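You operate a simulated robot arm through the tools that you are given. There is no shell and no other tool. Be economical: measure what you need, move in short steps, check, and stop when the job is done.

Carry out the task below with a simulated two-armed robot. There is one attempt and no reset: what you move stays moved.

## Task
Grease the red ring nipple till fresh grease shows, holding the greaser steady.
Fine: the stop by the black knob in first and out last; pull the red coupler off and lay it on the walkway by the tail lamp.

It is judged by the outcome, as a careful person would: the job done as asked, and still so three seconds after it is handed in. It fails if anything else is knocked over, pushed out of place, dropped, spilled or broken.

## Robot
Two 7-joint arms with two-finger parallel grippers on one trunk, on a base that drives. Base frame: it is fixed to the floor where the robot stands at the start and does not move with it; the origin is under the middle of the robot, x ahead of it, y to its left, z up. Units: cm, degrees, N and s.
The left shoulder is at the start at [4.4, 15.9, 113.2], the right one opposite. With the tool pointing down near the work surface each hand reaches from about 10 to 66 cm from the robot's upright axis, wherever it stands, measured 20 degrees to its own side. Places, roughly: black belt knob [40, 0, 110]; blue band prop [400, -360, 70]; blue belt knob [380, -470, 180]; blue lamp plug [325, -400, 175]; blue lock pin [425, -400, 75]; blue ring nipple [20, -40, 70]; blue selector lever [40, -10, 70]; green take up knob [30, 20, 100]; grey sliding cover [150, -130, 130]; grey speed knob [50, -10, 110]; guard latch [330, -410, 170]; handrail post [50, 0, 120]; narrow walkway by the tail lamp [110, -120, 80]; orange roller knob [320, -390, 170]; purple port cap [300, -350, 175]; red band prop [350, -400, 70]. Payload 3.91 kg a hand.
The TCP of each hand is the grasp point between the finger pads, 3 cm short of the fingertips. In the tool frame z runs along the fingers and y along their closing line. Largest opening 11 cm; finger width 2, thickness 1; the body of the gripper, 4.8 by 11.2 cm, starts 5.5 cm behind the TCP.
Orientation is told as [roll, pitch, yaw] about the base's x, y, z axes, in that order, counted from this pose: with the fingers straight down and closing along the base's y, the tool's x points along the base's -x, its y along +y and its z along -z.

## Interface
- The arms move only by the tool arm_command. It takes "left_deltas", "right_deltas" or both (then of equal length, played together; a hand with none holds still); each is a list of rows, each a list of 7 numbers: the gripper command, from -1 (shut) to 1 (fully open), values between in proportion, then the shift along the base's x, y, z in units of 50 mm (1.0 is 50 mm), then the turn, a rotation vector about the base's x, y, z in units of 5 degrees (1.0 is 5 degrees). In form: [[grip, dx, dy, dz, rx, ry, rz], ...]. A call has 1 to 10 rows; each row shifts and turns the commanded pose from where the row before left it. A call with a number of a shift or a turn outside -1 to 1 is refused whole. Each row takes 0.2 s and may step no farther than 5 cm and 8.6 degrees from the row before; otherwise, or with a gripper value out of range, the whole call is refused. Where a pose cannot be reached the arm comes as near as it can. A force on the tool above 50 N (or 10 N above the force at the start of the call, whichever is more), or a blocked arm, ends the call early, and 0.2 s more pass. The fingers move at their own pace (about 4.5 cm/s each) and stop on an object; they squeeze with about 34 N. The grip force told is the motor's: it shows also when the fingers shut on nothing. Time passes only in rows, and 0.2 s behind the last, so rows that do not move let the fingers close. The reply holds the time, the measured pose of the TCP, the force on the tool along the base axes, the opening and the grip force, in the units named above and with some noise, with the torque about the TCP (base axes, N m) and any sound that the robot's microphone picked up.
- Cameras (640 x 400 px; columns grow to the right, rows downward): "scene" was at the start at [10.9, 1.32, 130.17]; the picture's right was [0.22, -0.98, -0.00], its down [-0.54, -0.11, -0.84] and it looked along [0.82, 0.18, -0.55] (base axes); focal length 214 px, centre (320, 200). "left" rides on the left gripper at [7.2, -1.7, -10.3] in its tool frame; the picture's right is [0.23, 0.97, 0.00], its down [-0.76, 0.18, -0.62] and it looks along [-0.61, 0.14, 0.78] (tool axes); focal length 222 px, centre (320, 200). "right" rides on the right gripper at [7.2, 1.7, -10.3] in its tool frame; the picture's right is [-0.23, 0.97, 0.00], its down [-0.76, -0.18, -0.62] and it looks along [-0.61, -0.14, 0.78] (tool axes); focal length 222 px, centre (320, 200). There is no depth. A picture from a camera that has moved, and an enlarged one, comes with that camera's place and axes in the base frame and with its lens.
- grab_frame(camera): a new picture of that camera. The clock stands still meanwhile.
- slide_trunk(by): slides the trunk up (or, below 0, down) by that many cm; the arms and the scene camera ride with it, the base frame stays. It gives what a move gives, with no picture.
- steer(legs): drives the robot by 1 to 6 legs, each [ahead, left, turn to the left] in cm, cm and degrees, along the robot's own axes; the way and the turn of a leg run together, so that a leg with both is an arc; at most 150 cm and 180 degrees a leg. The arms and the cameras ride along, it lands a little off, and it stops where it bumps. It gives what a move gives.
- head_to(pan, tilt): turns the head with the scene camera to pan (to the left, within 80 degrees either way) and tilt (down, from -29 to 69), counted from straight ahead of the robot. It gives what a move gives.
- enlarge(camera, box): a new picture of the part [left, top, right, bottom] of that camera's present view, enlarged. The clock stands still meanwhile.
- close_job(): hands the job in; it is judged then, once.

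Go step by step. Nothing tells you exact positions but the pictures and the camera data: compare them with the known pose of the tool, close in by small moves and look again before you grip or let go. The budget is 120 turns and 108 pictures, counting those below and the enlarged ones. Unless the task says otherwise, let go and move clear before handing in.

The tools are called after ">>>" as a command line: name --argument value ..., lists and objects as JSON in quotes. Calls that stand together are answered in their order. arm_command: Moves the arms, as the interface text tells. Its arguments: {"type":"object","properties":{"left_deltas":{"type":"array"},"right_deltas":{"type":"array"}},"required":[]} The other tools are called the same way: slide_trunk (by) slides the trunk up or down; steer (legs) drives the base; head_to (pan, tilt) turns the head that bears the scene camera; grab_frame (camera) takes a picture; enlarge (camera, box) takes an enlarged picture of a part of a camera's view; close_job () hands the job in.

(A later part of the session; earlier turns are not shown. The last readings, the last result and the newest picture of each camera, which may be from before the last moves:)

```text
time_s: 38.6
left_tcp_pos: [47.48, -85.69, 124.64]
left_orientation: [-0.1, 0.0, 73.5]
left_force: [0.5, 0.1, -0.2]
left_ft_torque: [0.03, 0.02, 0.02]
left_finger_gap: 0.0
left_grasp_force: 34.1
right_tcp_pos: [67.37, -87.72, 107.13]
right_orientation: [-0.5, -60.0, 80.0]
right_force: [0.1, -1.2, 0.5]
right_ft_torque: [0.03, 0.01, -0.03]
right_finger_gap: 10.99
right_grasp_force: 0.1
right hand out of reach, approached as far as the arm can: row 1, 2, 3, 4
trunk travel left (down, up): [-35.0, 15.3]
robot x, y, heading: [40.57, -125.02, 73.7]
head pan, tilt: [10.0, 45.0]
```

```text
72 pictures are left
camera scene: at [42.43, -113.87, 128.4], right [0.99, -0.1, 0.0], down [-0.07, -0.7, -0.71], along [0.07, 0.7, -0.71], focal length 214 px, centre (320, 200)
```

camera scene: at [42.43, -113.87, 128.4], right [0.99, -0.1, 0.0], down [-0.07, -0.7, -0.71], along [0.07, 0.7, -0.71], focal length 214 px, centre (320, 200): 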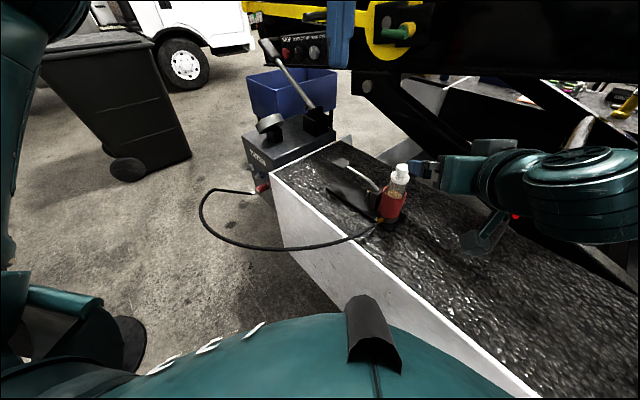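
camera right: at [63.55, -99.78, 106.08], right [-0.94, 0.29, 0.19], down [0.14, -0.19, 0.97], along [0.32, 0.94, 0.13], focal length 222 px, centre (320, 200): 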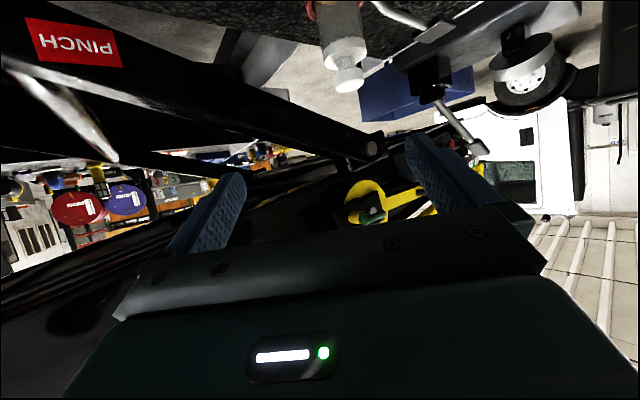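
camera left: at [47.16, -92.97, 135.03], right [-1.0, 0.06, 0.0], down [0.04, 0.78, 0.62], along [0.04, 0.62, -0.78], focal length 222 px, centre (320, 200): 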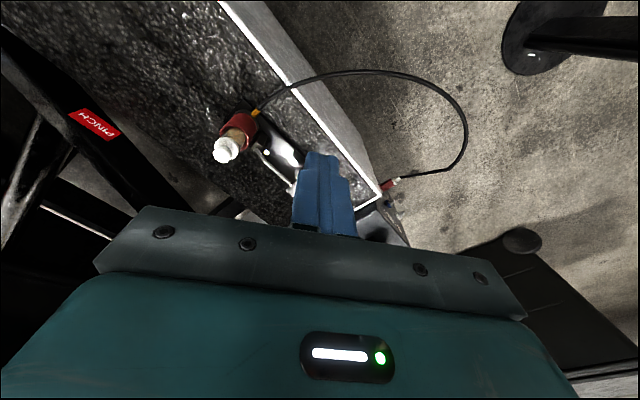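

The orientation is right but the arm is folded high; lowering the trunk brings the hand to the cup's height.

>>> slide_trunk --by -17

>>> grab_frame --camera "right"

>>> grab_frame --camera "scene"

```text
time_s: 40.5
left_tcp_pos: [47.54, -85.64, 107.71]
left_orientation: [0.0, 0.0, 73.6]
left_force: [0.0, 0.6, 0.8]
left_ft_torque: [0.01, -0.04, 0.01]
left_finger_gap: 0.02
left_grasp_force: 33.8
right_tcp_pos: [67.52, -87.76, 90.23]
right_orientation: [-0.5, -60.0, 80.1]
right_force: [-0.2, 1.2, -0.5]
right_ft_torque: [0.0, -0.03, -0.02]
right_finger_gap: 10.99
right_grasp_force: 0.1
trunk travel left (down, up): [-18.0, 32.3]
robot x, y, heading: [41.05, -125.01, 73.8]
head pan, tilt: [10.0, 45.0]
```

```text
71 pictures are left
camera right: at [63.56, -99.78, 89.11], right [-0.94, 0.29, 0.19], down [0.14, -0.19, 0.97], along [0.32, 0.94, 0.13], focal length 222 px, centre (320, 200)
```

right: 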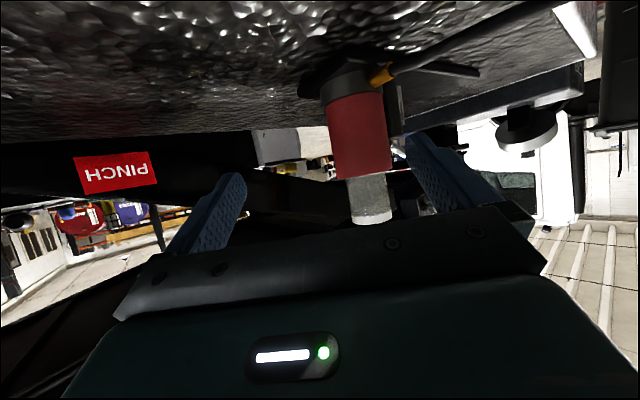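

```text
70 pictures are left
camera scene: at [42.43, -113.87, 111.4], right [0.99, -0.1, 0.0], down [-0.07, -0.7, -0.71], along [0.07, 0.7, -0.71], focal length 214 px, centre (320, 200)
```

scene: 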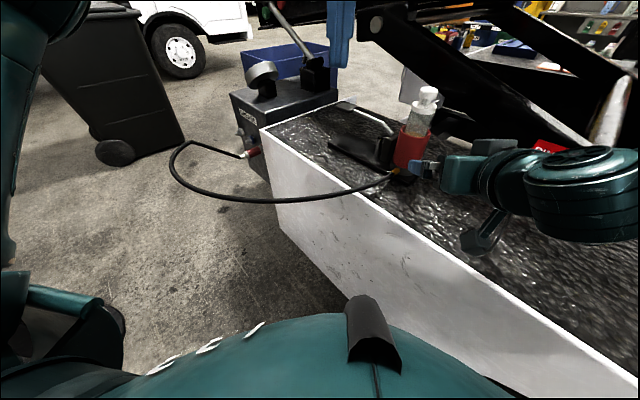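

The cup is at about [66.3, -75.2], z 82–91. I line up and approach partway, with the grip shallow to stay off the lever post.

>>> arm_command --right_deltas '[[1, -0.16, 0.2, -0.4, 0, 0, 0], [1, -0.16, 0.3, -0.4, 0, 0, 0], [1, 0, 0.4, -0.14, 0, 0, 0], [1, 0, 0, 0, 0, 0, 0]]'

>>> grab_frame --camera "right"

>>> enlarge --camera "scene" --box '[320, 70, 480, 200]'

```text
time_s: 41.5
left_tcp_pos: [47.53, -85.57, 107.68]
left_orientation: [0.0, 0.0, 73.6]
left_force: [-0.3, 0.0, -1.1]
left_ft_torque: [0.01, 0.0, -0.03]
left_finger_gap: 0.0
left_grasp_force: 34.0
right_tcp_pos: [65.93, -83.09, 85.65]
right_orientation: [-0.5, -59.9, 80.0]
right_force: [-0.6, 0.4, 0.4]
right_ft_torque: [0.0, -0.01, -0.01]
right_finger_gap: 11.0
right_grasp_force: 0.1
trunk travel left (down, up): [-18.0, 32.3]
robot x, y, heading: [40.8, -124.76, 73.7]
head pan, tilt: [10.0, 45.0]
```

```text
69 pictures are left
camera right: at [62.05, -95.19, 84.58], right [-0.94, 0.29, 0.19], down [0.14, -0.19, 0.97], along [0.32, 0.94, 0.13], focal length 222 px, centre (320, 200)
```

right: 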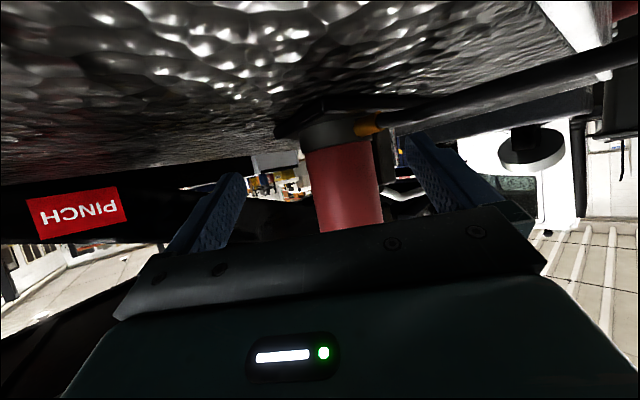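

```text
3.08 times, centred on (400, 135) of scene
camera zoom: at [42.43, -113.86, 111.39], right [0.99, -0.1, 0.0], down [-0.07, -0.7, -0.71], along [0.07, 0.7, -0.71], focal length 660 px, centre (74, 400)
```

zoom: 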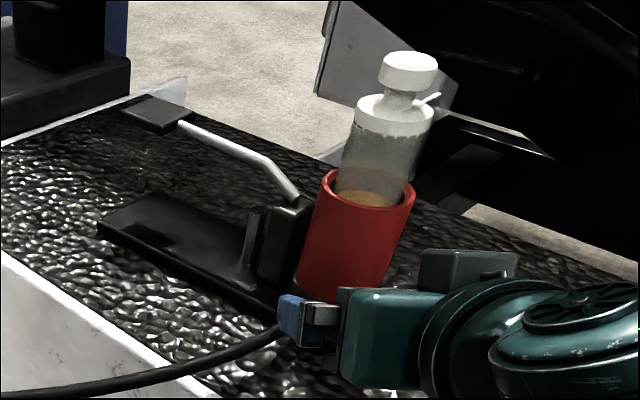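

Aligned. I advance 6 cm and look before closing.

>>> arm_command --right_deltas '[[1, 0, 0.4, 0, 0, 0, 0], [1, 0, 0.4, 0, 0, 0, 0], [1, 0, 0.4, 0, 0, 0, 0], [1, 0, 0, 0, 0, 0, 0]]'

>>> grab_frame --camera "right"

>>> enlarge --camera "scene" --box '[320, 70, 480, 200]'

```text
time_s: 42.5
left_tcp_pos: [47.51, -85.61, 107.76]
left_orientation: [-0.1, 0.0, 73.6]
left_force: [0.4, -1.0, -0.1]
left_ft_torque: [0.06, 0.01, -0.01]
left_finger_gap: 0.0
left_grasp_force: 34.2
right_tcp_pos: [65.81, -77.24, 85.64]
right_orientation: [-0.5, -59.8, 80.0]
right_force: [0.0, 0.5, -0.2]
right_ft_torque: [0.0, 0.01, -0.04]
right_finger_gap: 10.99
right_grasp_force: 0.1
trunk travel left (down, up): [-18.0, 32.3]
robot x, y, heading: [40.57, -124.84, 73.8]
head pan, tilt: [10.0, 45.0]
```

```text
67 pictures are left
camera right: at [61.83, -89.29, 84.54], right [-0.94, 0.29, 0.19], down [0.14, -0.19, 0.97], along [0.32, 0.94, 0.13], focal length 222 px, centre (320, 200)
```

right: 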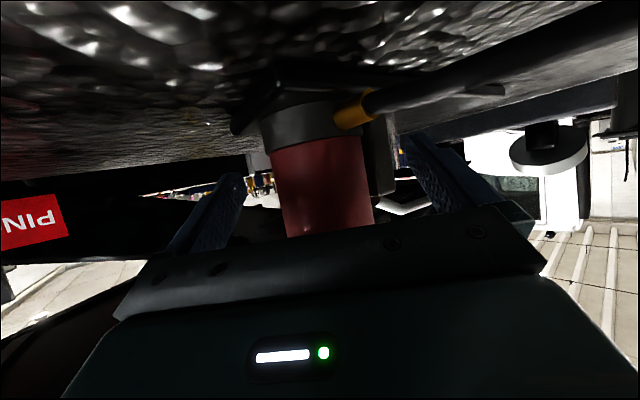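

```text
3.08 times, centred on (400, 135) of scene
camera zoom: at [42.44, -113.86, 111.39], right [0.99, -0.1, 0.0], down [-0.07, -0.7, -0.71], along [0.07, 0.7, -0.71], focal length 660 px, centre (74, 400)
```

zoom: 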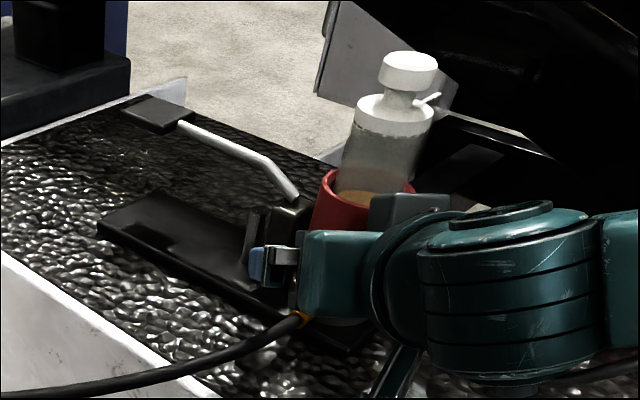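

Well centred. I close the right hand on the cup.

>>> arm_command --right_deltas '[[0.4, 0, 0, 0, 0, 0, 0], [0.2, 0, 0, 0, 0, 0, 0], [-1, 0, 0, 0, 0, 0, 0], [-1, 0, 0, 0, 0, 0, 0], [-1, 0, 0, 0, 0, 0, 0]]'

>>> enlarge --camera "scene" --box '[320, 70, 480, 200]'

>>> grab_frame --camera "left"

```text
time_s: 43.7
left_tcp_pos: [47.6, -85.61, 107.67]
left_orientation: [0.0, 0.1, 73.6]
left_force: [0.4, 0.7, -0.2]
left_ft_torque: [-0.02, 0.04, 0.01]
left_finger_gap: 0.03
left_grasp_force: 34.1
right_tcp_pos: [65.91, -77.26, 85.63]
right_orientation: [-0.6, -59.9, 79.8]
right_force: [5.3, -1.7, 0.8]
right_ft_torque: [-0.06, -0.21, -0.36]
right_finger_gap: 6.03
right_grasp_force: 34.6
trunk travel left (down, up): [-18.0, 32.3]
robot x, y, heading: [40.5, -124.78, 74.0]
head pan, tilt: [10.0, 45.0]
```

```text
3.08 times, centred on (400, 135) of scene
camera zoom: at [42.48, -113.87, 111.4], right [0.99, -0.1, 0.0], down [-0.07, -0.7, -0.71], along [0.07, 0.7, -0.71], focal length 660 px, centre (74, 400)
```

zoom: 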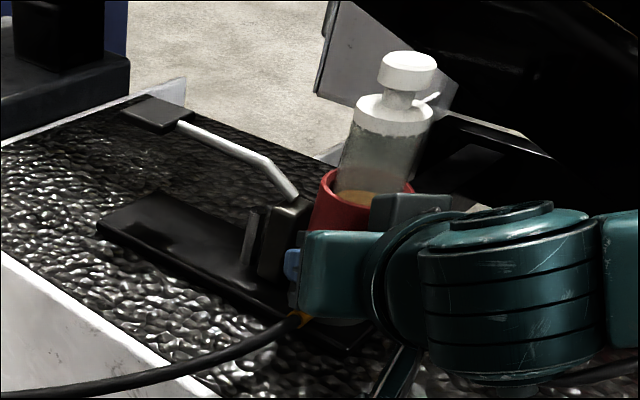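

```text
64 pictures are left
camera left: at [47.22, -92.99, 118.03], right [-1.0, 0.06, 0.0], down [0.04, 0.78, 0.62], along [0.04, 0.62, -0.78], focal length 222 px, centre (320, 200)
```

left: 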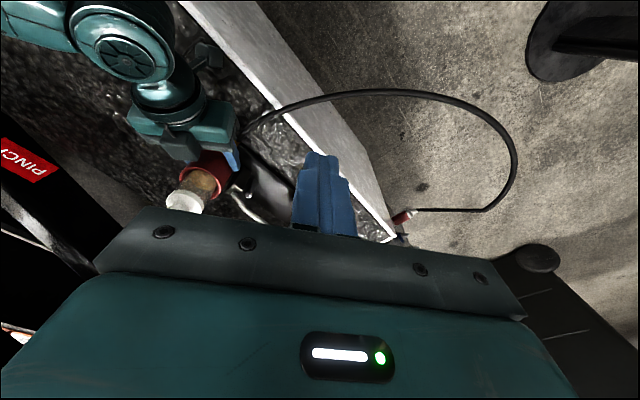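

The cup is held firmly (gap 6.0 cm) and hasn't shifted. I bring the closed left fingers over the press pad at about [54.5, -61.3, 90].

>>> arm_command --left_deltas '[[-1, 0.23, 0.8, -0.2, 0, 0, 0], [-1, 0.23, 0.8, -0.2, 0, 0, 0], [-1, 0.23, 0.8, -0.2, 0, 0, 0], [-1, 0.23, 0.8, -0.3, 0, 0, 0], [-1, 0.23, 0.8, -0.4, 0, 0, 0], [-1, 0.23, 0.8, -0.5, 0, 0, 0], [-1, 0, 0, 0, 0, 0, 0]]'

>>> grab_frame --camera "scene"

>>> grab_frame --camera "left"

```text
time_s: 45.3
left_tcp_pos: [51.87, -65.69, 97.68]
left_orientation: [-0.1, -0.1, 73.6]
left_force: [-0.3, 0.1, 0.2]
left_ft_torque: [0.0, 0.02, 0.01]
left_finger_gap: 0.01
left_grasp_force: 34.0
left hand out of reach, approached as far as the arm can: row 5, 6
right_tcp_pos: [65.46, -77.31, 85.73]
right_orientation: [-0.5, -59.9, 80.3]
right_force: [-4.3, -0.1, 0.7]
right_ft_torque: [0.06, 0.26, 0.61]
right_finger_gap: 6.01
right_grasp_force: 33.7
trunk travel left (down, up): [-18.0, 32.3]
robot x, y, heading: [40.88, -124.78, 74.1]
head pan, tilt: [10.0, 45.0]
```

```text
63 pictures are left
camera scene: at [42.4, -113.85, 111.39], right [0.99, -0.1, 0.0], down [-0.07, -0.7, -0.71], along [0.07, 0.7, -0.71], focal length 214 px, centre (320, 200)
```

scene: 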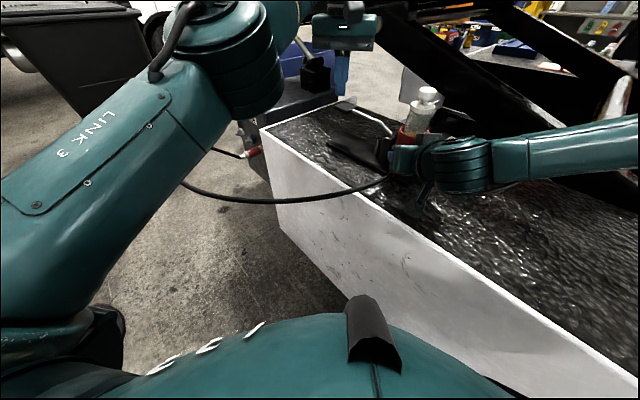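

```text
62 pictures are left
camera left: at [51.45, -73.12, 107.99], right [-1.0, 0.06, 0.0], down [0.04, 0.78, 0.62], along [0.04, 0.62, -0.78], focal length 222 px, centre (320, 200)
```

left: 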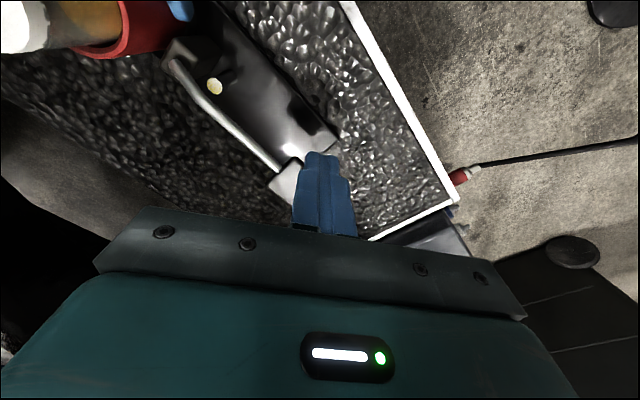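

The pad is a bit beyond reach with a vertical tool, so I tilt the left hand forward while closing in above the pad.

>>> arm_command --left_deltas '[[-1, 0.06, 0, 0.05, 0.84, -0.24, 0], [-1, 0.06, 0, 0.05, 0.84, -0.24, 0], [-1, 0.06, 0, 0, 0.84, -0.24, 0], [-1, 0.06, 0, 0, 0.84, -0.24, 0], [-1, 0.06, 0, 0, 0.84, -0.24, 0], [-1, 0.06, 0, 0, 0.84, -0.24, 0], [-1, 0.06, 0, 0, 0.84, -0.24, 0], [-1, 0.06, 0, 0, 0.84, -0.24, 0], [-1, 0, 0, 0, 0, 0, 0]]'

>>> enlarge --camera "scene" --box '[280, 40, 460, 180]'

>>> grab_frame --camera "left"

```text
time_s: 47.3
left_tcp_pos: [54.11, -65.84, 98.2]
left_orientation: [0.2, -35.2, 73.4]
left_force: [0.8, 0.0, 0.3]
left_ft_torque: [0.0, 0.01, -0.02]
left_finger_gap: 0.0
left_grasp_force: 33.9
left hand out of reach, approached as far as the arm can: row 1
right_tcp_pos: [65.78, -77.32, 85.65]
right_orientation: [-0.5, -59.9, 80.1]
right_force: [-0.6, -1.5, 0.2]
right_ft_torque: [-0.14, -0.07, 0.17]
right_finger_gap: 6.05
right_grasp_force: 33.5
trunk travel left (down, up): [-18.0, 32.3]
robot x, y, heading: [40.56, -124.86, 74.2]
head pan, tilt: [10.0, 45.0]
```

```text
2.86 times, centred on (370, 110) of scene
camera zoom: at [42.44, -113.86, 111.39], right [0.99, -0.1, 0.0], down [-0.07, -0.7, -0.71], along [0.07, 0.7, -0.71], focal length 613 px, centre (177, 457)
```

zoom: 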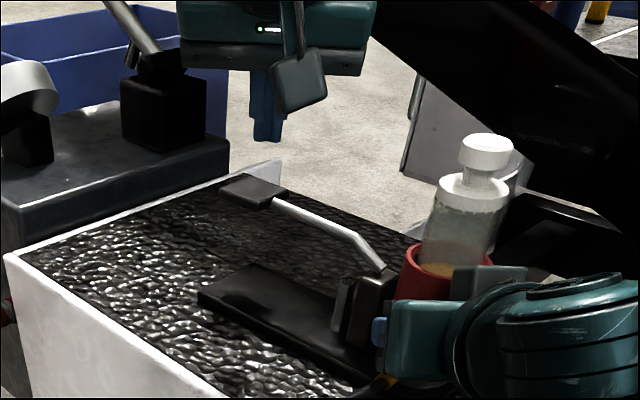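

```text
60 pictures are left
camera left: at [52.5, -77.72, 102.5], right [-0.99, 0.1, -0.13], down [-0.09, 0.3, 0.95], along [0.13, 0.95, -0.29], focal length 222 px, centre (320, 200)
```

left: 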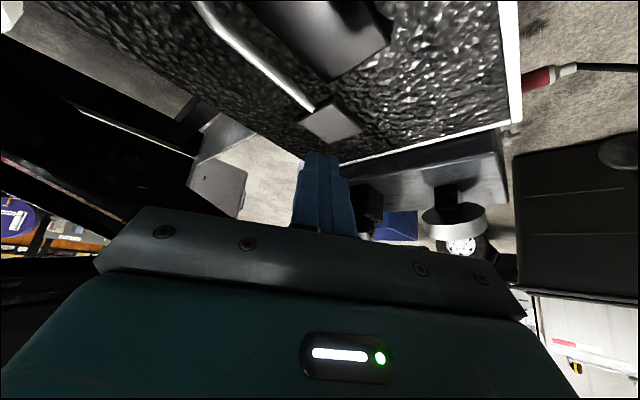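

Pad confirmed at [54.6, -61.1, 90]. I move the fingertips to just above it.

>>> arm_command --left_deltas '[[-1, -0.06, 0.3, -0.3, 0, 0, 0], [-1, -0.06, 0.3, -0.3, 0, 0, 0], [-1, 0, 0, -0.2, 0, 0, 0], [-1, 0, 0, 0, 0, 0, 0]]'

>>> enlarge --camera "scene" --box '[280, 40, 460, 180]'

>>> enlarge --camera "left" --box '[220, 60, 420, 240]'

```text
time_s: 48.3
left_tcp_pos: [53.48, -62.95, 94.28]
left_orientation: [0.3, -34.9, 73.4]
left_force: [1.1, 0.6, 0.3]
left_ft_torque: [-0.01, -0.01, 0.01]
left_finger_gap: 0.03
left_grasp_force: 33.7
right_tcp_pos: [65.7, -77.33, 85.59]
right_orientation: [-0.4, -59.9, 80.0]
right_force: [0.2, -2.0, 0.1]
right_ft_torque: [-0.08, 0.02, 0.19]
right_finger_gap: 5.99
right_grasp_force: 34.2
trunk travel left (down, up): [-18.0, 32.3]
robot x, y, heading: [41.03, -124.86, 73.8]
head pan, tilt: [10.0, 45.0]
```

```text
2.86 times, centred on (370, 110) of scene
camera zoom: at [42.44, -113.86, 111.39], right [0.99, -0.1, 0.0], down [-0.07, -0.7, -0.71], along [0.07, 0.7, -0.71], focal length 613 px, centre (177, 457)
```

zoom: 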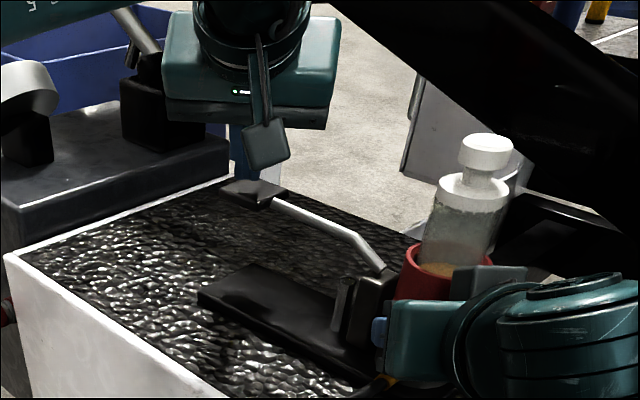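

```text
2.22 times, centred on (320, 150) of left
camera zoom: at [51.83, -74.74, 98.61], right [-0.99, 0.1, -0.13], down [-0.09, 0.3, 0.95], along [0.13, 0.95, -0.29], focal length 494 px, centre (320, 311)
```

zoom: 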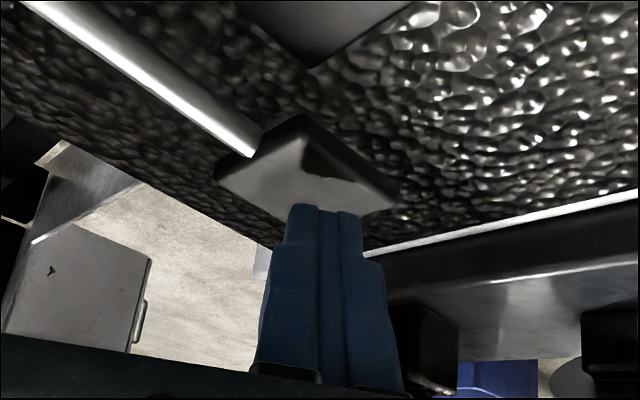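

The fingertips are just above the pad's far part. I shift a hair toward its centre and make a first slow press.

>>> arm_command --left_deltas '[[-1, 0.04, -0.14, -0.1, 0, 0, 0], [-1, 0, 0, -0.2, 0, 0, 0], [-1, 0, 0, -0.2, 0, 0, 0], [-1, 0, 0, -0.2, 0, 0, 0], [-1, 0, 0, 0, 0, 0, 0]]'

>>> enlarge --camera "scene" --box '[280, 40, 460, 180]'

```text
time_s: 49.5
left_tcp_pos: [53.72, -63.44, 90.8]
left_orientation: [0.2, -35.1, 73.6]
left_force: [-4.2, 7.9, 6.9]
left_ft_torque: [0.28, 0.02, 0.08]
left_finger_gap: 0.01
left_grasp_force: 34.3
right_tcp_pos: [65.67, -77.23, 85.56]
right_orientation: [-0.5, -59.8, 80.0]
right_force: [2.5, -2.7, 0.6]
right_ft_torque: [-0.03, 0.09, -0.05]
right_finger_gap: 6.01
right_grasp_force: 34.4
trunk travel left (down, up): [-18.0, 32.3]
robot x, y, heading: [40.78, -125.05, 73.9]
head pan, tilt: [10.0, 45.0]
```

```text
2.86 times, centred on (370, 110) of scene
camera zoom: at [42.41, -113.86, 111.4], right [0.99, -0.1, 0.0], down [-0.07, -0.7, -0.71], along [0.07, 0.7, -0.71], focal length 613 px, centre (177, 457)
```

zoom: 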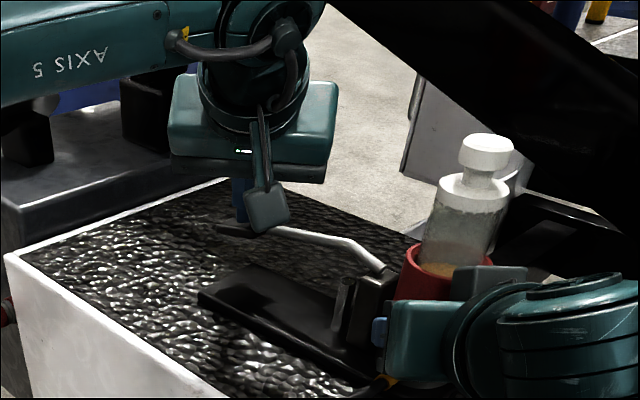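

The lever goes down with ~11 N. I keep pressing to find the end of the stroke.

>>> arm_command --left_deltas '[[-1, 0, 0, -0.2, 0, 0, 0], [-1, 0, 0, -0.2, 0, 0, 0], [-1, 0, 0, -0.2, 0, 0, 0], [-1, 0, 0, -0.2, 0, 0, 0], [-1, 0, 0, 0, 0, 0, 0]]'

>>> grab_frame --camera "left"

>>> enlarge --camera "scene" --box '[220, 40, 460, 210]'

```text
time_s: 50.4
left_tcp_pos: [53.81, -63.59, 89.21]
left_orientation: [-0.3, -36.4, 73.8]
left_force: [-3.9, -3.5, 11.2]
left_ft_torque: [0.03, -0.02, 0.0]
left_finger_gap: 0.01
left_grasp_force: 34.0
right_tcp_pos: [65.53, -77.41, 85.63]
right_orientation: [-0.4, -59.7, 80.0]
right_force: [-0.5, -8.8, 6.5]
right_ft_torque: [-0.25, -0.04, -0.42]
right_finger_gap: 6.0
right_grasp_force: 33.7
trunk travel left (down, up): [-18.0, 32.3]
robot x, y, heading: [40.58, -124.96, 74.2]
head pan, tilt: [10.0, 45.0]
stopped in row 4 (left hand): the force on the tool passed its limit (the readings are from after the stop); the commanded pose is now the measured one
```

```text
56 pictures are left
camera left: at [52.13, -75.53, 93.21], right [-0.99, 0.1, -0.14], down [-0.1, 0.28, 0.95], along [0.13, 0.95, -0.27], focal length 222 px, centre (320, 200)
```

left: 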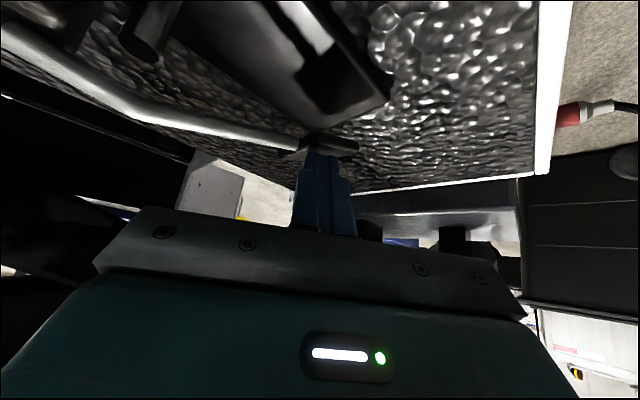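

```text
2.35 times, centred on (340, 125) of scene
camera zoom: at [42.3, -114.11, 111.44], right [0.99, -0.1, 0.0], down [-0.07, -0.7, -0.71], along [0.07, 0.71, -0.71], focal length 505 px, centre (273, 376)
```

zoom: 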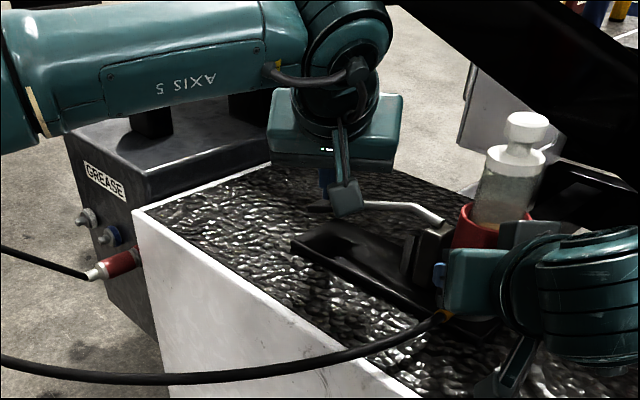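

The stroke ends about 3.4 cm below rest. I now pump with slightly shorter strokes, two per call, then check the nipple.

>>> arm_command --left_deltas '[[-1, 0, 0, 0.3, 0, 0, 0], [-1, 0, 0, 0.3, 0, 0, 0], [-1, 0, 0, 0.25, 0, 0, 0], [-1, 0, 0, 0, 0, 0, 0]]'

>>> enlarge --camera "scene" --box '[220, 40, 460, 210]'

```text
time_s: 51.4
left_tcp_pos: [53.85, -63.73, 93.13]
left_orientation: [-0.2, -36.0, 73.6]
left_force: [-0.5, -1.6, 3.7]
left_ft_torque: [-0.04, -0.03, -0.03]
left_finger_gap: 0.0
left_grasp_force: 33.9
right_tcp_pos: [65.66, -77.48, 85.65]
right_orientation: [-0.5, -59.9, 80.1]
right_force: [-2.1, -18.3, 11.9]
right_ft_torque: [0.22, 0.07, 0.13]
right_finger_gap: 5.98
right_grasp_force: 33.7
trunk travel left (down, up): [-18.0, 32.3]
robot x, y, heading: [40.54, -124.91, 73.8]
head pan, tilt: [10.0, 45.0]
```

```text
2.35 times, centred on (340, 125) of scene
camera zoom: at [42.36, -114.13, 111.43], right [0.99, -0.1, 0.0], down [-0.07, -0.7, -0.71], along [0.07, 0.71, -0.7], focal length 505 px, centre (273, 376)
```

zoom: 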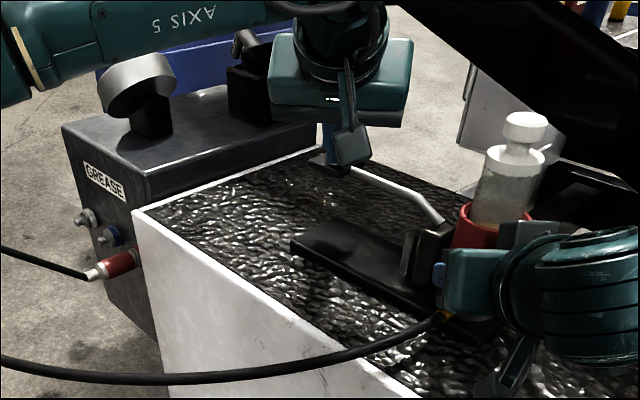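

The lever springs back, and the right hand keeps the greaser in place. I go on with the strokes.

>>> arm_command --left_deltas '[[-1, 0, 0, -0.23, 0, 0, 0], [-1, 0, 0, -0.23, 0, 0, 0], [-1, 0, 0, -0.23, 0, 0, 0], [-1, 0, 0, 0, 0, 0, 0], [-1, 0, 0, 0.35, 0, 0, 0], [-1, 0, 0, 0.35, 0, 0, 0], [-1, 0, 0, -0.23, 0, 0, 0], [-1, 0, 0, -0.23, 0, 0, 0], [-1, 0, 0, -0.24, 0, 0, 0], [-1, 0, 0, 0, 0, 0, 0]]' --right_deltas '[[-1, 0, -0.04, 0.02, 0, 0, 0], [-1, 0, 0, 0, 0, 0, 0], [-1, 0, 0, 0, 0, 0, 0], [-1, 0, 0, 0, 0, 0, 0], [-1, 0, 0, 0, 0, 0, 0], [-1, 0, 0, 0, 0, 0, 0], [-1, 0, 0, 0, 0, 0, 0], [-1, 0, 0, 0, 0, 0, 0], [-1, 0, 0, 0, 0, 0, 0], [-1, 0, 0, 0, 0, 0, 0]]'

>>> enlarge --camera "scene" --box '[220, 100, 320, 180]'

```text
time_s: 53.5
left_tcp_pos: [53.76, -63.44, 89.63]
left_orientation: [-0.2, -36.0, 73.9]
left_force: [-5.2, -1.7, 10.2]
left_ft_torque: [0.05, 0.05, 0.02]
left_finger_gap: 0.02
left_grasp_force: 34.1
right_tcp_pos: [65.65, -77.37, 85.62]
right_orientation: [-0.6, -59.7, 80.2]
right_force: [-5.6, 9.0, 6.9]
right_ft_torque: [0.24, 0.14, 0.65]
right_finger_gap: 5.99
right_grasp_force: 34.9
trunk travel left (down, up): [-18.0, 32.3]
robot x, y, heading: [41.05, -124.76, 73.9]
head pan, tilt: [10.0, 45.0]
```

```text
5.00 times, centred on (270, 140) of scene
camera zoom: at [42.25, -113.93, 111.41], right [0.99, -0.1, 0.0], down [-0.07, -0.7, -0.71], along [0.07, 0.7, -0.71], focal length 1072 px, centre (570, 500)
```

zoom: 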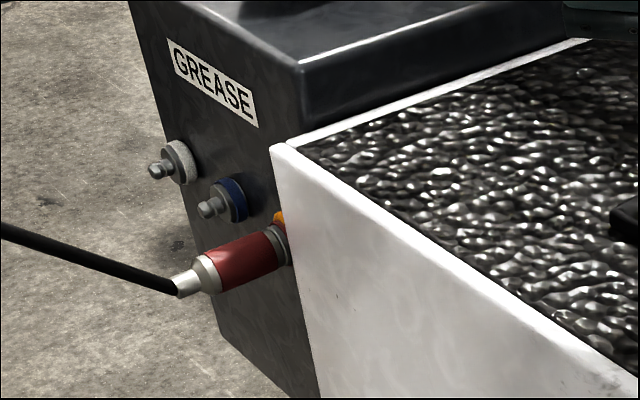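

An amber spot has appeared beside the red ring. I zoom right in to judge whether that's fresh grease.

>>> enlarge --camera "scene" --box '[255, 130, 287, 152]'

```text
16.00 times, centred on (271, 141) of scene
camera zoom: at [42.25, -113.93, 111.41], right [0.99, -0.1, 0.0], down [-0.07, -0.7, -0.71], along [0.07, 0.7, -0.71], focal length 3432 px, centre (1104, 1144)
```

zoom: 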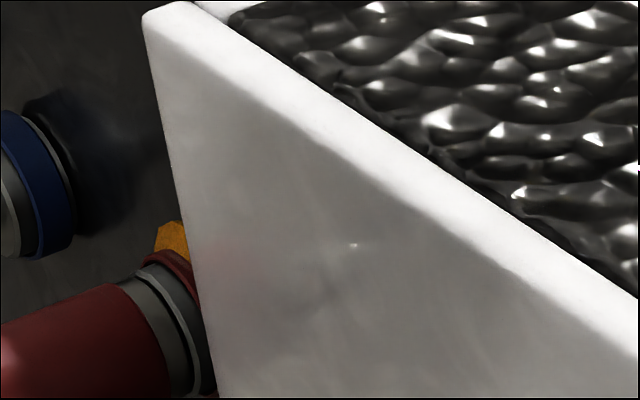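

Fresh amber grease is bulging at the red ring, so the greasing is done. I lift the left hand off the pad and release the cup.

>>> arm_command --left_deltas '[[-1, 0, 0, 0.3, 0, 0, 0], [-1, 0, 0, 0.3, 0, 0, 0], [-1, 0, 0, 0.4, 0, 0, 0], [-1, -0.2, -0.4, 0.6, 0, 0, 0], [-1, -0.3, -0.6, 0.4, 0, 0, 0], [-1, -0.3, -0.6, 0, 0, 0, 0]]'

>>> arm_command --right_deltas '[[0.3, 0, 0, 0, 0, 0, 0], [0.8, 0, 0, 0, 0, 0, 0], [1, 0, 0, 0, 0, 0, 0], [1, 0, 0, 0, 0, 0, 0], [1, 0, 0, 0, 0, 0, 0]]'

>>> grab_frame --camera "scene"

>>> grab_frame --camera "right"

```text
time_s: 55.0
left_tcp_pos: [49.88, -71.7, 99.63]
left_orientation: [-0.2, -35.9, 73.7]
left_force: [-0.2, 0.4, 0.4]
left_ft_torque: [0.0, 0.05, 0.02]
left_finger_gap: 0.01
left_grasp_force: 33.5
right_tcp_pos: [65.6, -77.46, 85.71]
right_orientation: [-0.6, -59.8, 80.1]
right_force: [-9.5, 2.5, 11.4]
right_ft_torque: [0.42, -0.11, 0.44]
right_finger_gap: 6.0
right_grasp_force: 33.9
trunk travel left (down, up): [-18.0, 32.3]
robot x, y, heading: [40.77, -125.17, 74.3]
head pan, tilt: [10.0, 45.0]
```

```text
time_s: 56.1
left_tcp_pos: [50.04, -71.58, 99.56]
left_orientation: [-0.2, -35.8, 73.6]
left_force: [-0.1, -0.1, -0.4]
left_ft_torque: [0.01, 0.0, -0.05]
left_finger_gap: 0.02
left_grasp_force: 34.0
right_tcp_pos: [65.73, -77.35, 85.56]
right_orientation: [-0.5, -59.6, 80.0]
right_force: [-0.1, -0.2, -0.1]
right_ft_torque: [0.01, 0.0, -0.01]
right_finger_gap: 10.99
right_grasp_force: 0.0
trunk travel left (down, up): [-18.0, 32.3]
robot x, y, heading: [40.7, -125.0, 73.9]
head pan, tilt: [10.0, 45.0]
```

```text
51 pictures are left
camera scene: at [42.4, -113.86, 111.39], right [0.99, -0.1, 0.0], down [-0.07, -0.7, -0.71], along [0.07, 0.7, -0.71], focal length 214 px, centre (320, 200)
```

scene: 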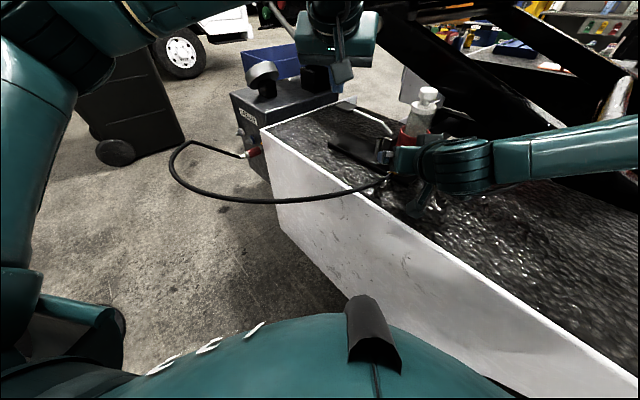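

```text
50 pictures are left
camera right: at [61.84, -89.51, 84.48], right [-0.94, 0.29, 0.19], down [0.14, -0.18, 0.97], along [0.32, 0.94, 0.13], focal length 222 px, centre (320, 200)
```

right: 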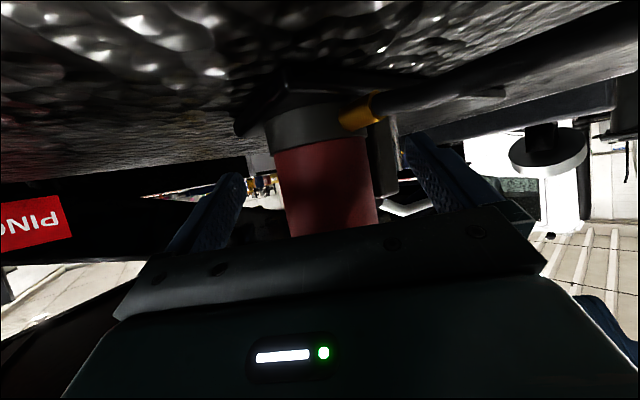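

Both hands are free and the greaser stands as before. I retract the right hand backwards, raise the trunk, and look toward the narrow walkway.

>>> arm_command --right_deltas '[[1, -0.07, -0.4, 0, 0, 0, 0], [1, -0.07, -0.4, 0, 0, 0, 0], [1, -0.1, -0.6, 0.1, 0, 0, 0], [1, -0.1, -0.6, 0.3, 0, 0, 0], [1, 0, -0.2, 0.6, -0.6, 0.2, 0], [1, 0, 0, 0.6, -0.9, 0.2, 0], [1, 0, 0, 0.4, -0.9, 0.2, 0], [1, 0, 0, 0.2, -0.9, 0.2, 0]]'

>>> slide_trunk --by 15

>>> head_to --pan -55 --tilt 35

>>> grab_frame --camera "scene"

```text
time_s: 58.0
left_tcp_pos: [49.99, -71.6, 99.68]
left_orientation: [-0.2, -36.0, 73.6]
left_force: [-0.3, -0.1, -0.3]
left_ft_torque: [0.02, -0.03, 0.01]
left_finger_gap: 0.0
left_grasp_force: 34.3
right_tcp_pos: [63.85, -88.45, 96.57]
right_orientation: [1.0, -42.6, 78.9]
right_force: [0.3, -0.3, -0.6]
right_ft_torque: [0.0, -0.01, -0.05]
right_finger_gap: 11.0
right_grasp_force: 0.2
trunk travel left (down, up): [-18.0, 32.3]
robot x, y, heading: [40.73, -125.1, 74.1]
head pan, tilt: [10.0, 45.0]
```

```text
time_s: 59.7
left_tcp_pos: [49.98, -71.59, 114.51]
left_orientation: [-0.1, -36.0, 73.6]
left_force: [0.1, 0.0, -0.4]
left_ft_torque: [0.03, 0.02, 0.0]
left_finger_gap: 0.01
left_grasp_force: 34.1
right_tcp_pos: [63.88, -88.48, 111.48]
right_orientation: [1.0, -42.6, 78.7]
right_force: [-0.2, -0.2, -0.1]
right_ft_torque: [-0.01, -0.02, -0.01]
right_finger_gap: 10.99
right_grasp_force: 0.0
trunk travel left (down, up): [-33.0, 17.3]
robot x, y, heading: [40.89, -124.96, 74.1]
head pan, tilt: [10.0, 45.0]
```

```text
time_s: 61.1
left_tcp_pos: [49.99, -71.58, 114.6]
left_orientation: [-0.1, -36.0, 73.6]
left_force: [0.7, 0.1, 0.3]
left_ft_torque: [0.03, 0.01, -0.01]
left_finger_gap: 0.0
left_grasp_force: 33.5
right_tcp_pos: [63.86, -88.56, 111.44]
right_orientation: [1.1, -42.6, 78.9]
right_force: [-0.5, 0.2, -1.0]
right_ft_torque: [0.01, 0.02, 0.02]
right_finger_gap: 11.02
right_grasp_force: 0.1
trunk travel left (down, up): [-33.0, 17.3]
robot x, y, heading: [40.72, -125.18, 74.2]
head pan, tilt: [-55.0, 35.0]
```

```text
49 pictures are left
camera scene: at [49.88, -119.06, 127.87], right [0.33, -0.94, 0.0], down [-0.54, -0.19, -0.82], along [0.77, 0.27, -0.57], focal length 214 px, centre (320, 200)
```

scene: 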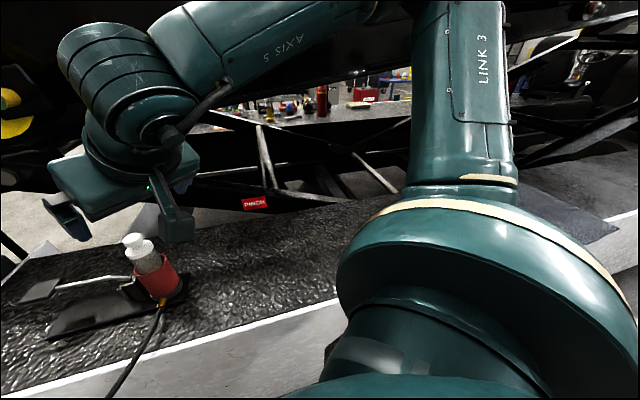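

The right arm blocks that view. I back away from the walkway and turn square to it, then look again along it.

>>> steer --legs '[[-22.4, 16.5, 0], [0, 0, -37]]'

>>> head_to --pan -30 --tilt 20

>>> grab_frame --camera "scene"

```text
time_s: 64.7
left_tcp_pos: [56.76, -103.85, 114.57]
left_orientation: [-0.1, -36.0, 38.1]
left_force: [-0.4, -0.4, -0.2]
left_ft_torque: [0.02, -0.03, -0.01]
left_finger_gap: 0.01
left_grasp_force: 34.3
right_tcp_pos: [58.26, -125.81, 111.48]
right_orientation: [1.0, -42.6, 43.3]
right_force: [-0.5, 0.2, 0.1]
right_ft_torque: [-0.01, 0.01, -0.01]
right_finger_gap: 10.98
right_grasp_force: 0.1
trunk travel left (down, up): [-33.0, 17.3]
robot x, y, heading: [18.17, -142.37, 38.6]
head pan, tilt: [-55.0, 35.0]
```

```text
time_s: 65.6
left_tcp_pos: [56.88, -103.99, 114.66]
left_orientation: [-0.2, -35.8, 38.0]
left_force: [0.1, -0.3, 0.1]
left_ft_torque: [0.01, -0.01, -0.03]
left_finger_gap: 0.0
left_grasp_force: 33.7
right_tcp_pos: [58.23, -125.77, 111.58]
right_orientation: [1.0, -42.6, 43.3]
right_force: [-0.9, -0.7, 0.3]
right_ft_torque: [0.03, -0.02, 0.0]
right_finger_gap: 10.99
right_grasp_force: 0.1
trunk travel left (down, up): [-33.0, 17.3]
robot x, y, heading: [18.55, -142.0, 38.5]
head pan, tilt: [-30.0, 20.0]
```

```text
48 pictures are left
camera scene: at [29.8, -138.6, 130.26], right [0.15, -0.99, 0.0], down [-0.34, -0.05, -0.94], along [0.93, 0.14, -0.34], focal length 214 px, centre (320, 200)
```

scene: 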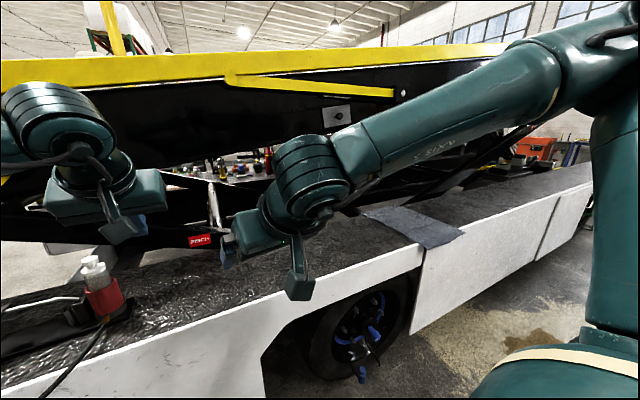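

The walkway continues past a grey mat; I need to find the tail lamp. I enlarge the stretch and also use the right hand's camera.

>>> enlarge --camera "scene" --box '[300, 140, 600, 330]'

>>> grab_frame --camera "right"

```text
2.11 times, centred on (450, 235) of scene
camera zoom: at [29.8, -138.6, 130.26], right [0.15, -0.99, 0.0], down [-0.34, -0.05, -0.94], along [0.93, 0.14, -0.34], focal length 452 px, centre (46, 126)
```

zoom: 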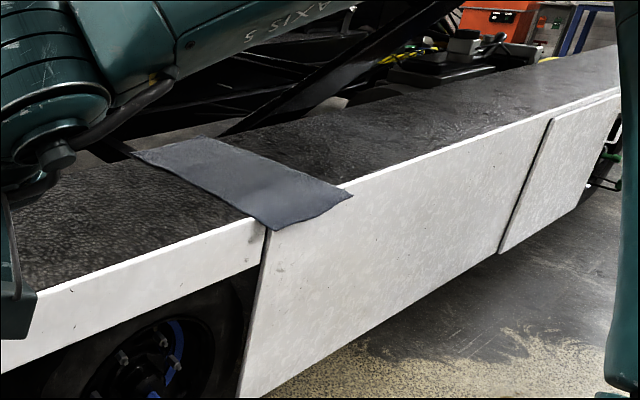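

```text
46 pictures are left
camera right: at [48.27, -133.19, 114.2], right [-0.55, 0.82, 0.17], down [0.23, -0.04, 0.97], along [0.8, 0.58, -0.17], focal length 222 px, centre (320, 200)
```

right: 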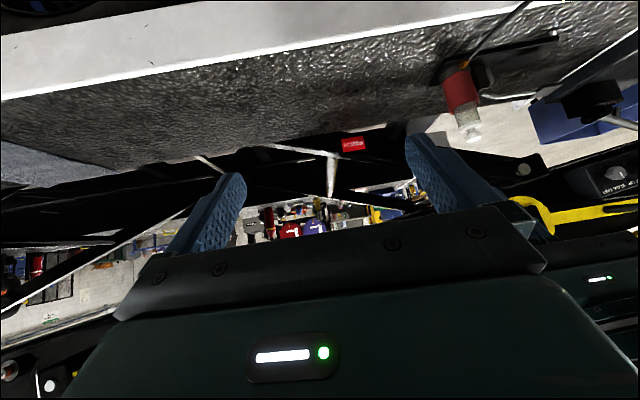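

The deck between the greaser and the mat is the spot given at about [110, -120]. Now I strafe along the walkway, outside the hose, to face the coupler.

>>> steer --legs '[[1.5, 55, -1.5]]'

>>> head_to --pan 15 --tilt 42

>>> grab_frame --camera "scene"

```text
time_s: 68.8
left_tcp_pos: [24.69, -59.81, 114.53]
left_orientation: [-0.2, -36.0, 36.9]
left_force: [0.8, -0.3, 0.1]
left_ft_torque: [0.03, -0.01, 0.01]
left_finger_gap: 0.0
left_grasp_force: 33.9
right_tcp_pos: [25.56, -81.74, 111.46]
right_orientation: [1.0, -42.6, 42.0]
right_force: [-0.6, -0.2, -0.9]
right_ft_torque: [0.03, 0.02, -0.04]
right_finger_gap: 11.01
right_grasp_force: 0.0
trunk travel left (down, up): [-33.0, 17.3]
robot x, y, heading: [-14.75, -96.46, 37.6]
head pan, tilt: [-30.0, 20.0]
```

```text
time_s: 69.9
left_tcp_pos: [24.63, -60.02, 114.51]
left_orientation: [-0.1, -35.9, 36.7]
left_force: [-0.1, -0.1, 0.6]
left_ft_torque: [0.0, -0.02, 0.01]
left_finger_gap: 0.0
left_grasp_force: 34.5
right_tcp_pos: [25.58, -81.9, 111.53]
right_orientation: [1.0, -42.6, 42.1]
right_force: [1.1, 0.0, 0.3]
right_ft_torque: [-0.01, 0.01, -0.01]
right_finger_gap: 10.99
right_grasp_force: 0.1
trunk travel left (down, up): [-33.0, 17.3]
robot x, y, heading: [-14.81, -97.22, 37.3]
head pan, tilt: [15.0, 42.0]
```

```text
45 pictures are left
camera scene: at [-7.27, -88.55, 126.83], right [0.79, -0.61, 0.0], down [-0.41, -0.53, -0.74], along [0.46, 0.59, -0.67], focal length 214 px, centre (320, 200)
```

scene: 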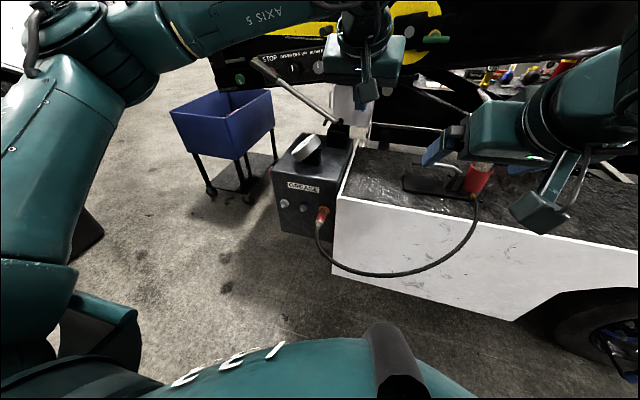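

I face the coupler about 62 cm ahead. I zoom in to get its axis and extent.

>>> enlarge --camera "scene" --box '[265, 170, 365, 250]'

>>> grab_frame --camera "left"

```text
5.00 times, centred on (315, 210) of scene
camera zoom: at [-7.27, -88.55, 126.83], right [0.79, -0.61, 0.0], down [-0.41, -0.53, -0.74], along [0.46, 0.59, -0.67], focal length 1072 px, centre (345, 150)
```

zoom: 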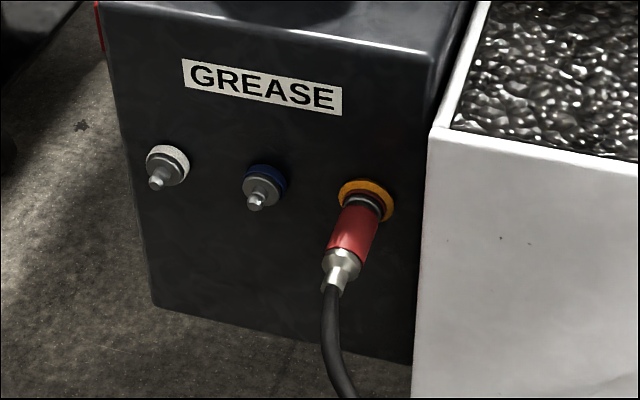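

```text
43 pictures are left
camera left: at [16.09, -68.39, 118.69], right [-0.73, 0.67, -0.14], down [0.09, 0.29, 0.95], along [0.68, 0.68, -0.28], focal length 222 px, centre (320, 200)
```

left: 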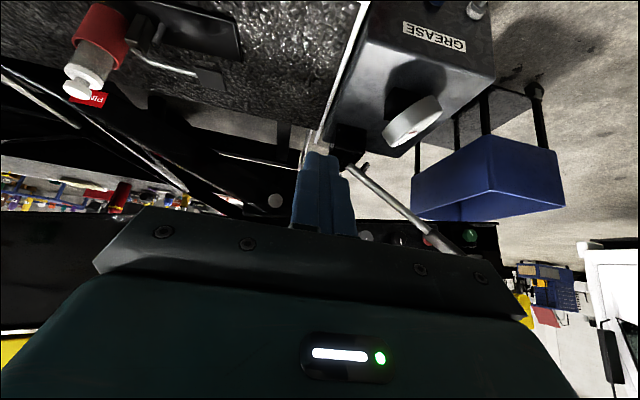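

Fresh grease rings the nipple fully. The coupler sleeve is at about [26, -46.8, 70.3], axis straight out from the box; I lower the trunk and bring the left hand above it with the fingers 6 cm open.

>>> slide_trunk --by -17

>>> arm_command --left_deltas '[[-0.3, 0, 0.5, -0.5, 0, 0, 0], [0.1, 0, 0.5, -0.5, 0, 0, 0], [0.1, 0, 0.5, -0.5, 0, 0, 0], [0.1, 0, 0.5, -0.5, 0, 0, 0], [0.1, 0.04, 0.46, -0.5, 0, 0, 0], [0.1, 0, 0, -0.5, 0, 0, 0], [0.1, 0, 0, 0, 0, 0, 0]]'

>>> grab_frame --camera "left"

>>> grab_frame --camera "scene"

```text
time_s: 71.8
left_tcp_pos: [24.57, -59.95, 97.58]
left_orientation: [-0.2, -36.0, 36.9]
left_force: [-0.2, -0.4, 0.4]
left_ft_torque: [0.03, 0.03, 0.0]
left_finger_gap: 0.0
left_grasp_force: 33.8
right_tcp_pos: [25.64, -81.9, 94.51]
right_orientation: [1.0, -42.6, 41.9]
right_force: [0.2, -0.7, 1.2]
right_ft_torque: [0.0, -0.02, 0.02]
right_finger_gap: 11.01
right_grasp_force: 0.0
trunk travel left (down, up): [-16.0, 34.3]
robot x, y, heading: [-14.69, -96.83, 37.2]
head pan, tilt: [15.0, 42.0]
```

```text
time_s: 73.5
left_tcp_pos: [24.78, -47.6, 82.64]
left_orientation: [-0.3, -36.1, 36.9]
left_force: [-0.8, 0.1, 0.3]
left_ft_torque: [-0.03, 0.0, -0.02]
left_finger_gap: 6.07
left_grasp_force: 0.1
right_tcp_pos: [25.59, -81.86, 94.56]
right_orientation: [1.0, -42.5, 42.0]
right_force: [0.0, -0.2, 0.8]
right_ft_torque: [0.03, 0.03, -0.01]
right_finger_gap: 10.98
right_grasp_force: 0.1
trunk travel left (down, up): [-16.0, 34.3]
robot x, y, heading: [-14.84, -97.01, 37.1]
head pan, tilt: [15.0, 42.0]
```

```text
42 pictures are left
camera left: at [16.31, -56.13, 86.8], right [-0.73, 0.67, -0.14], down [0.09, 0.29, 0.95], along [0.68, 0.68, -0.28], focal length 222 px, centre (320, 200)
```

left: 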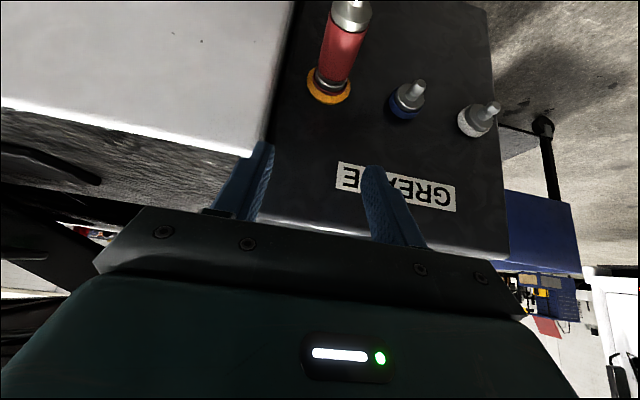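

```text
41 pictures are left
camera scene: at [-7.28, -88.55, 109.83], right [0.79, -0.61, 0.0], down [-0.41, -0.53, -0.74], along [0.46, 0.59, -0.67], focal length 214 px, centre (320, 200)
```

scene: 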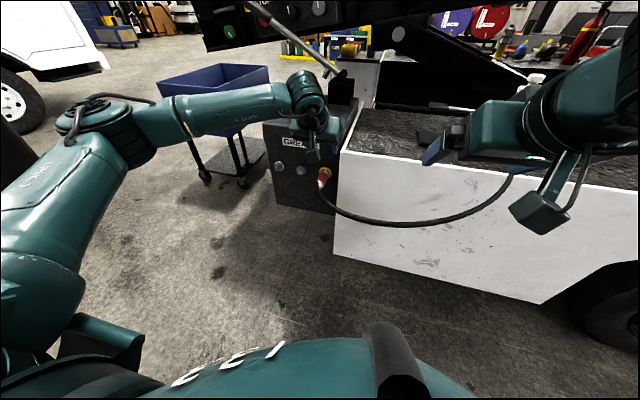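

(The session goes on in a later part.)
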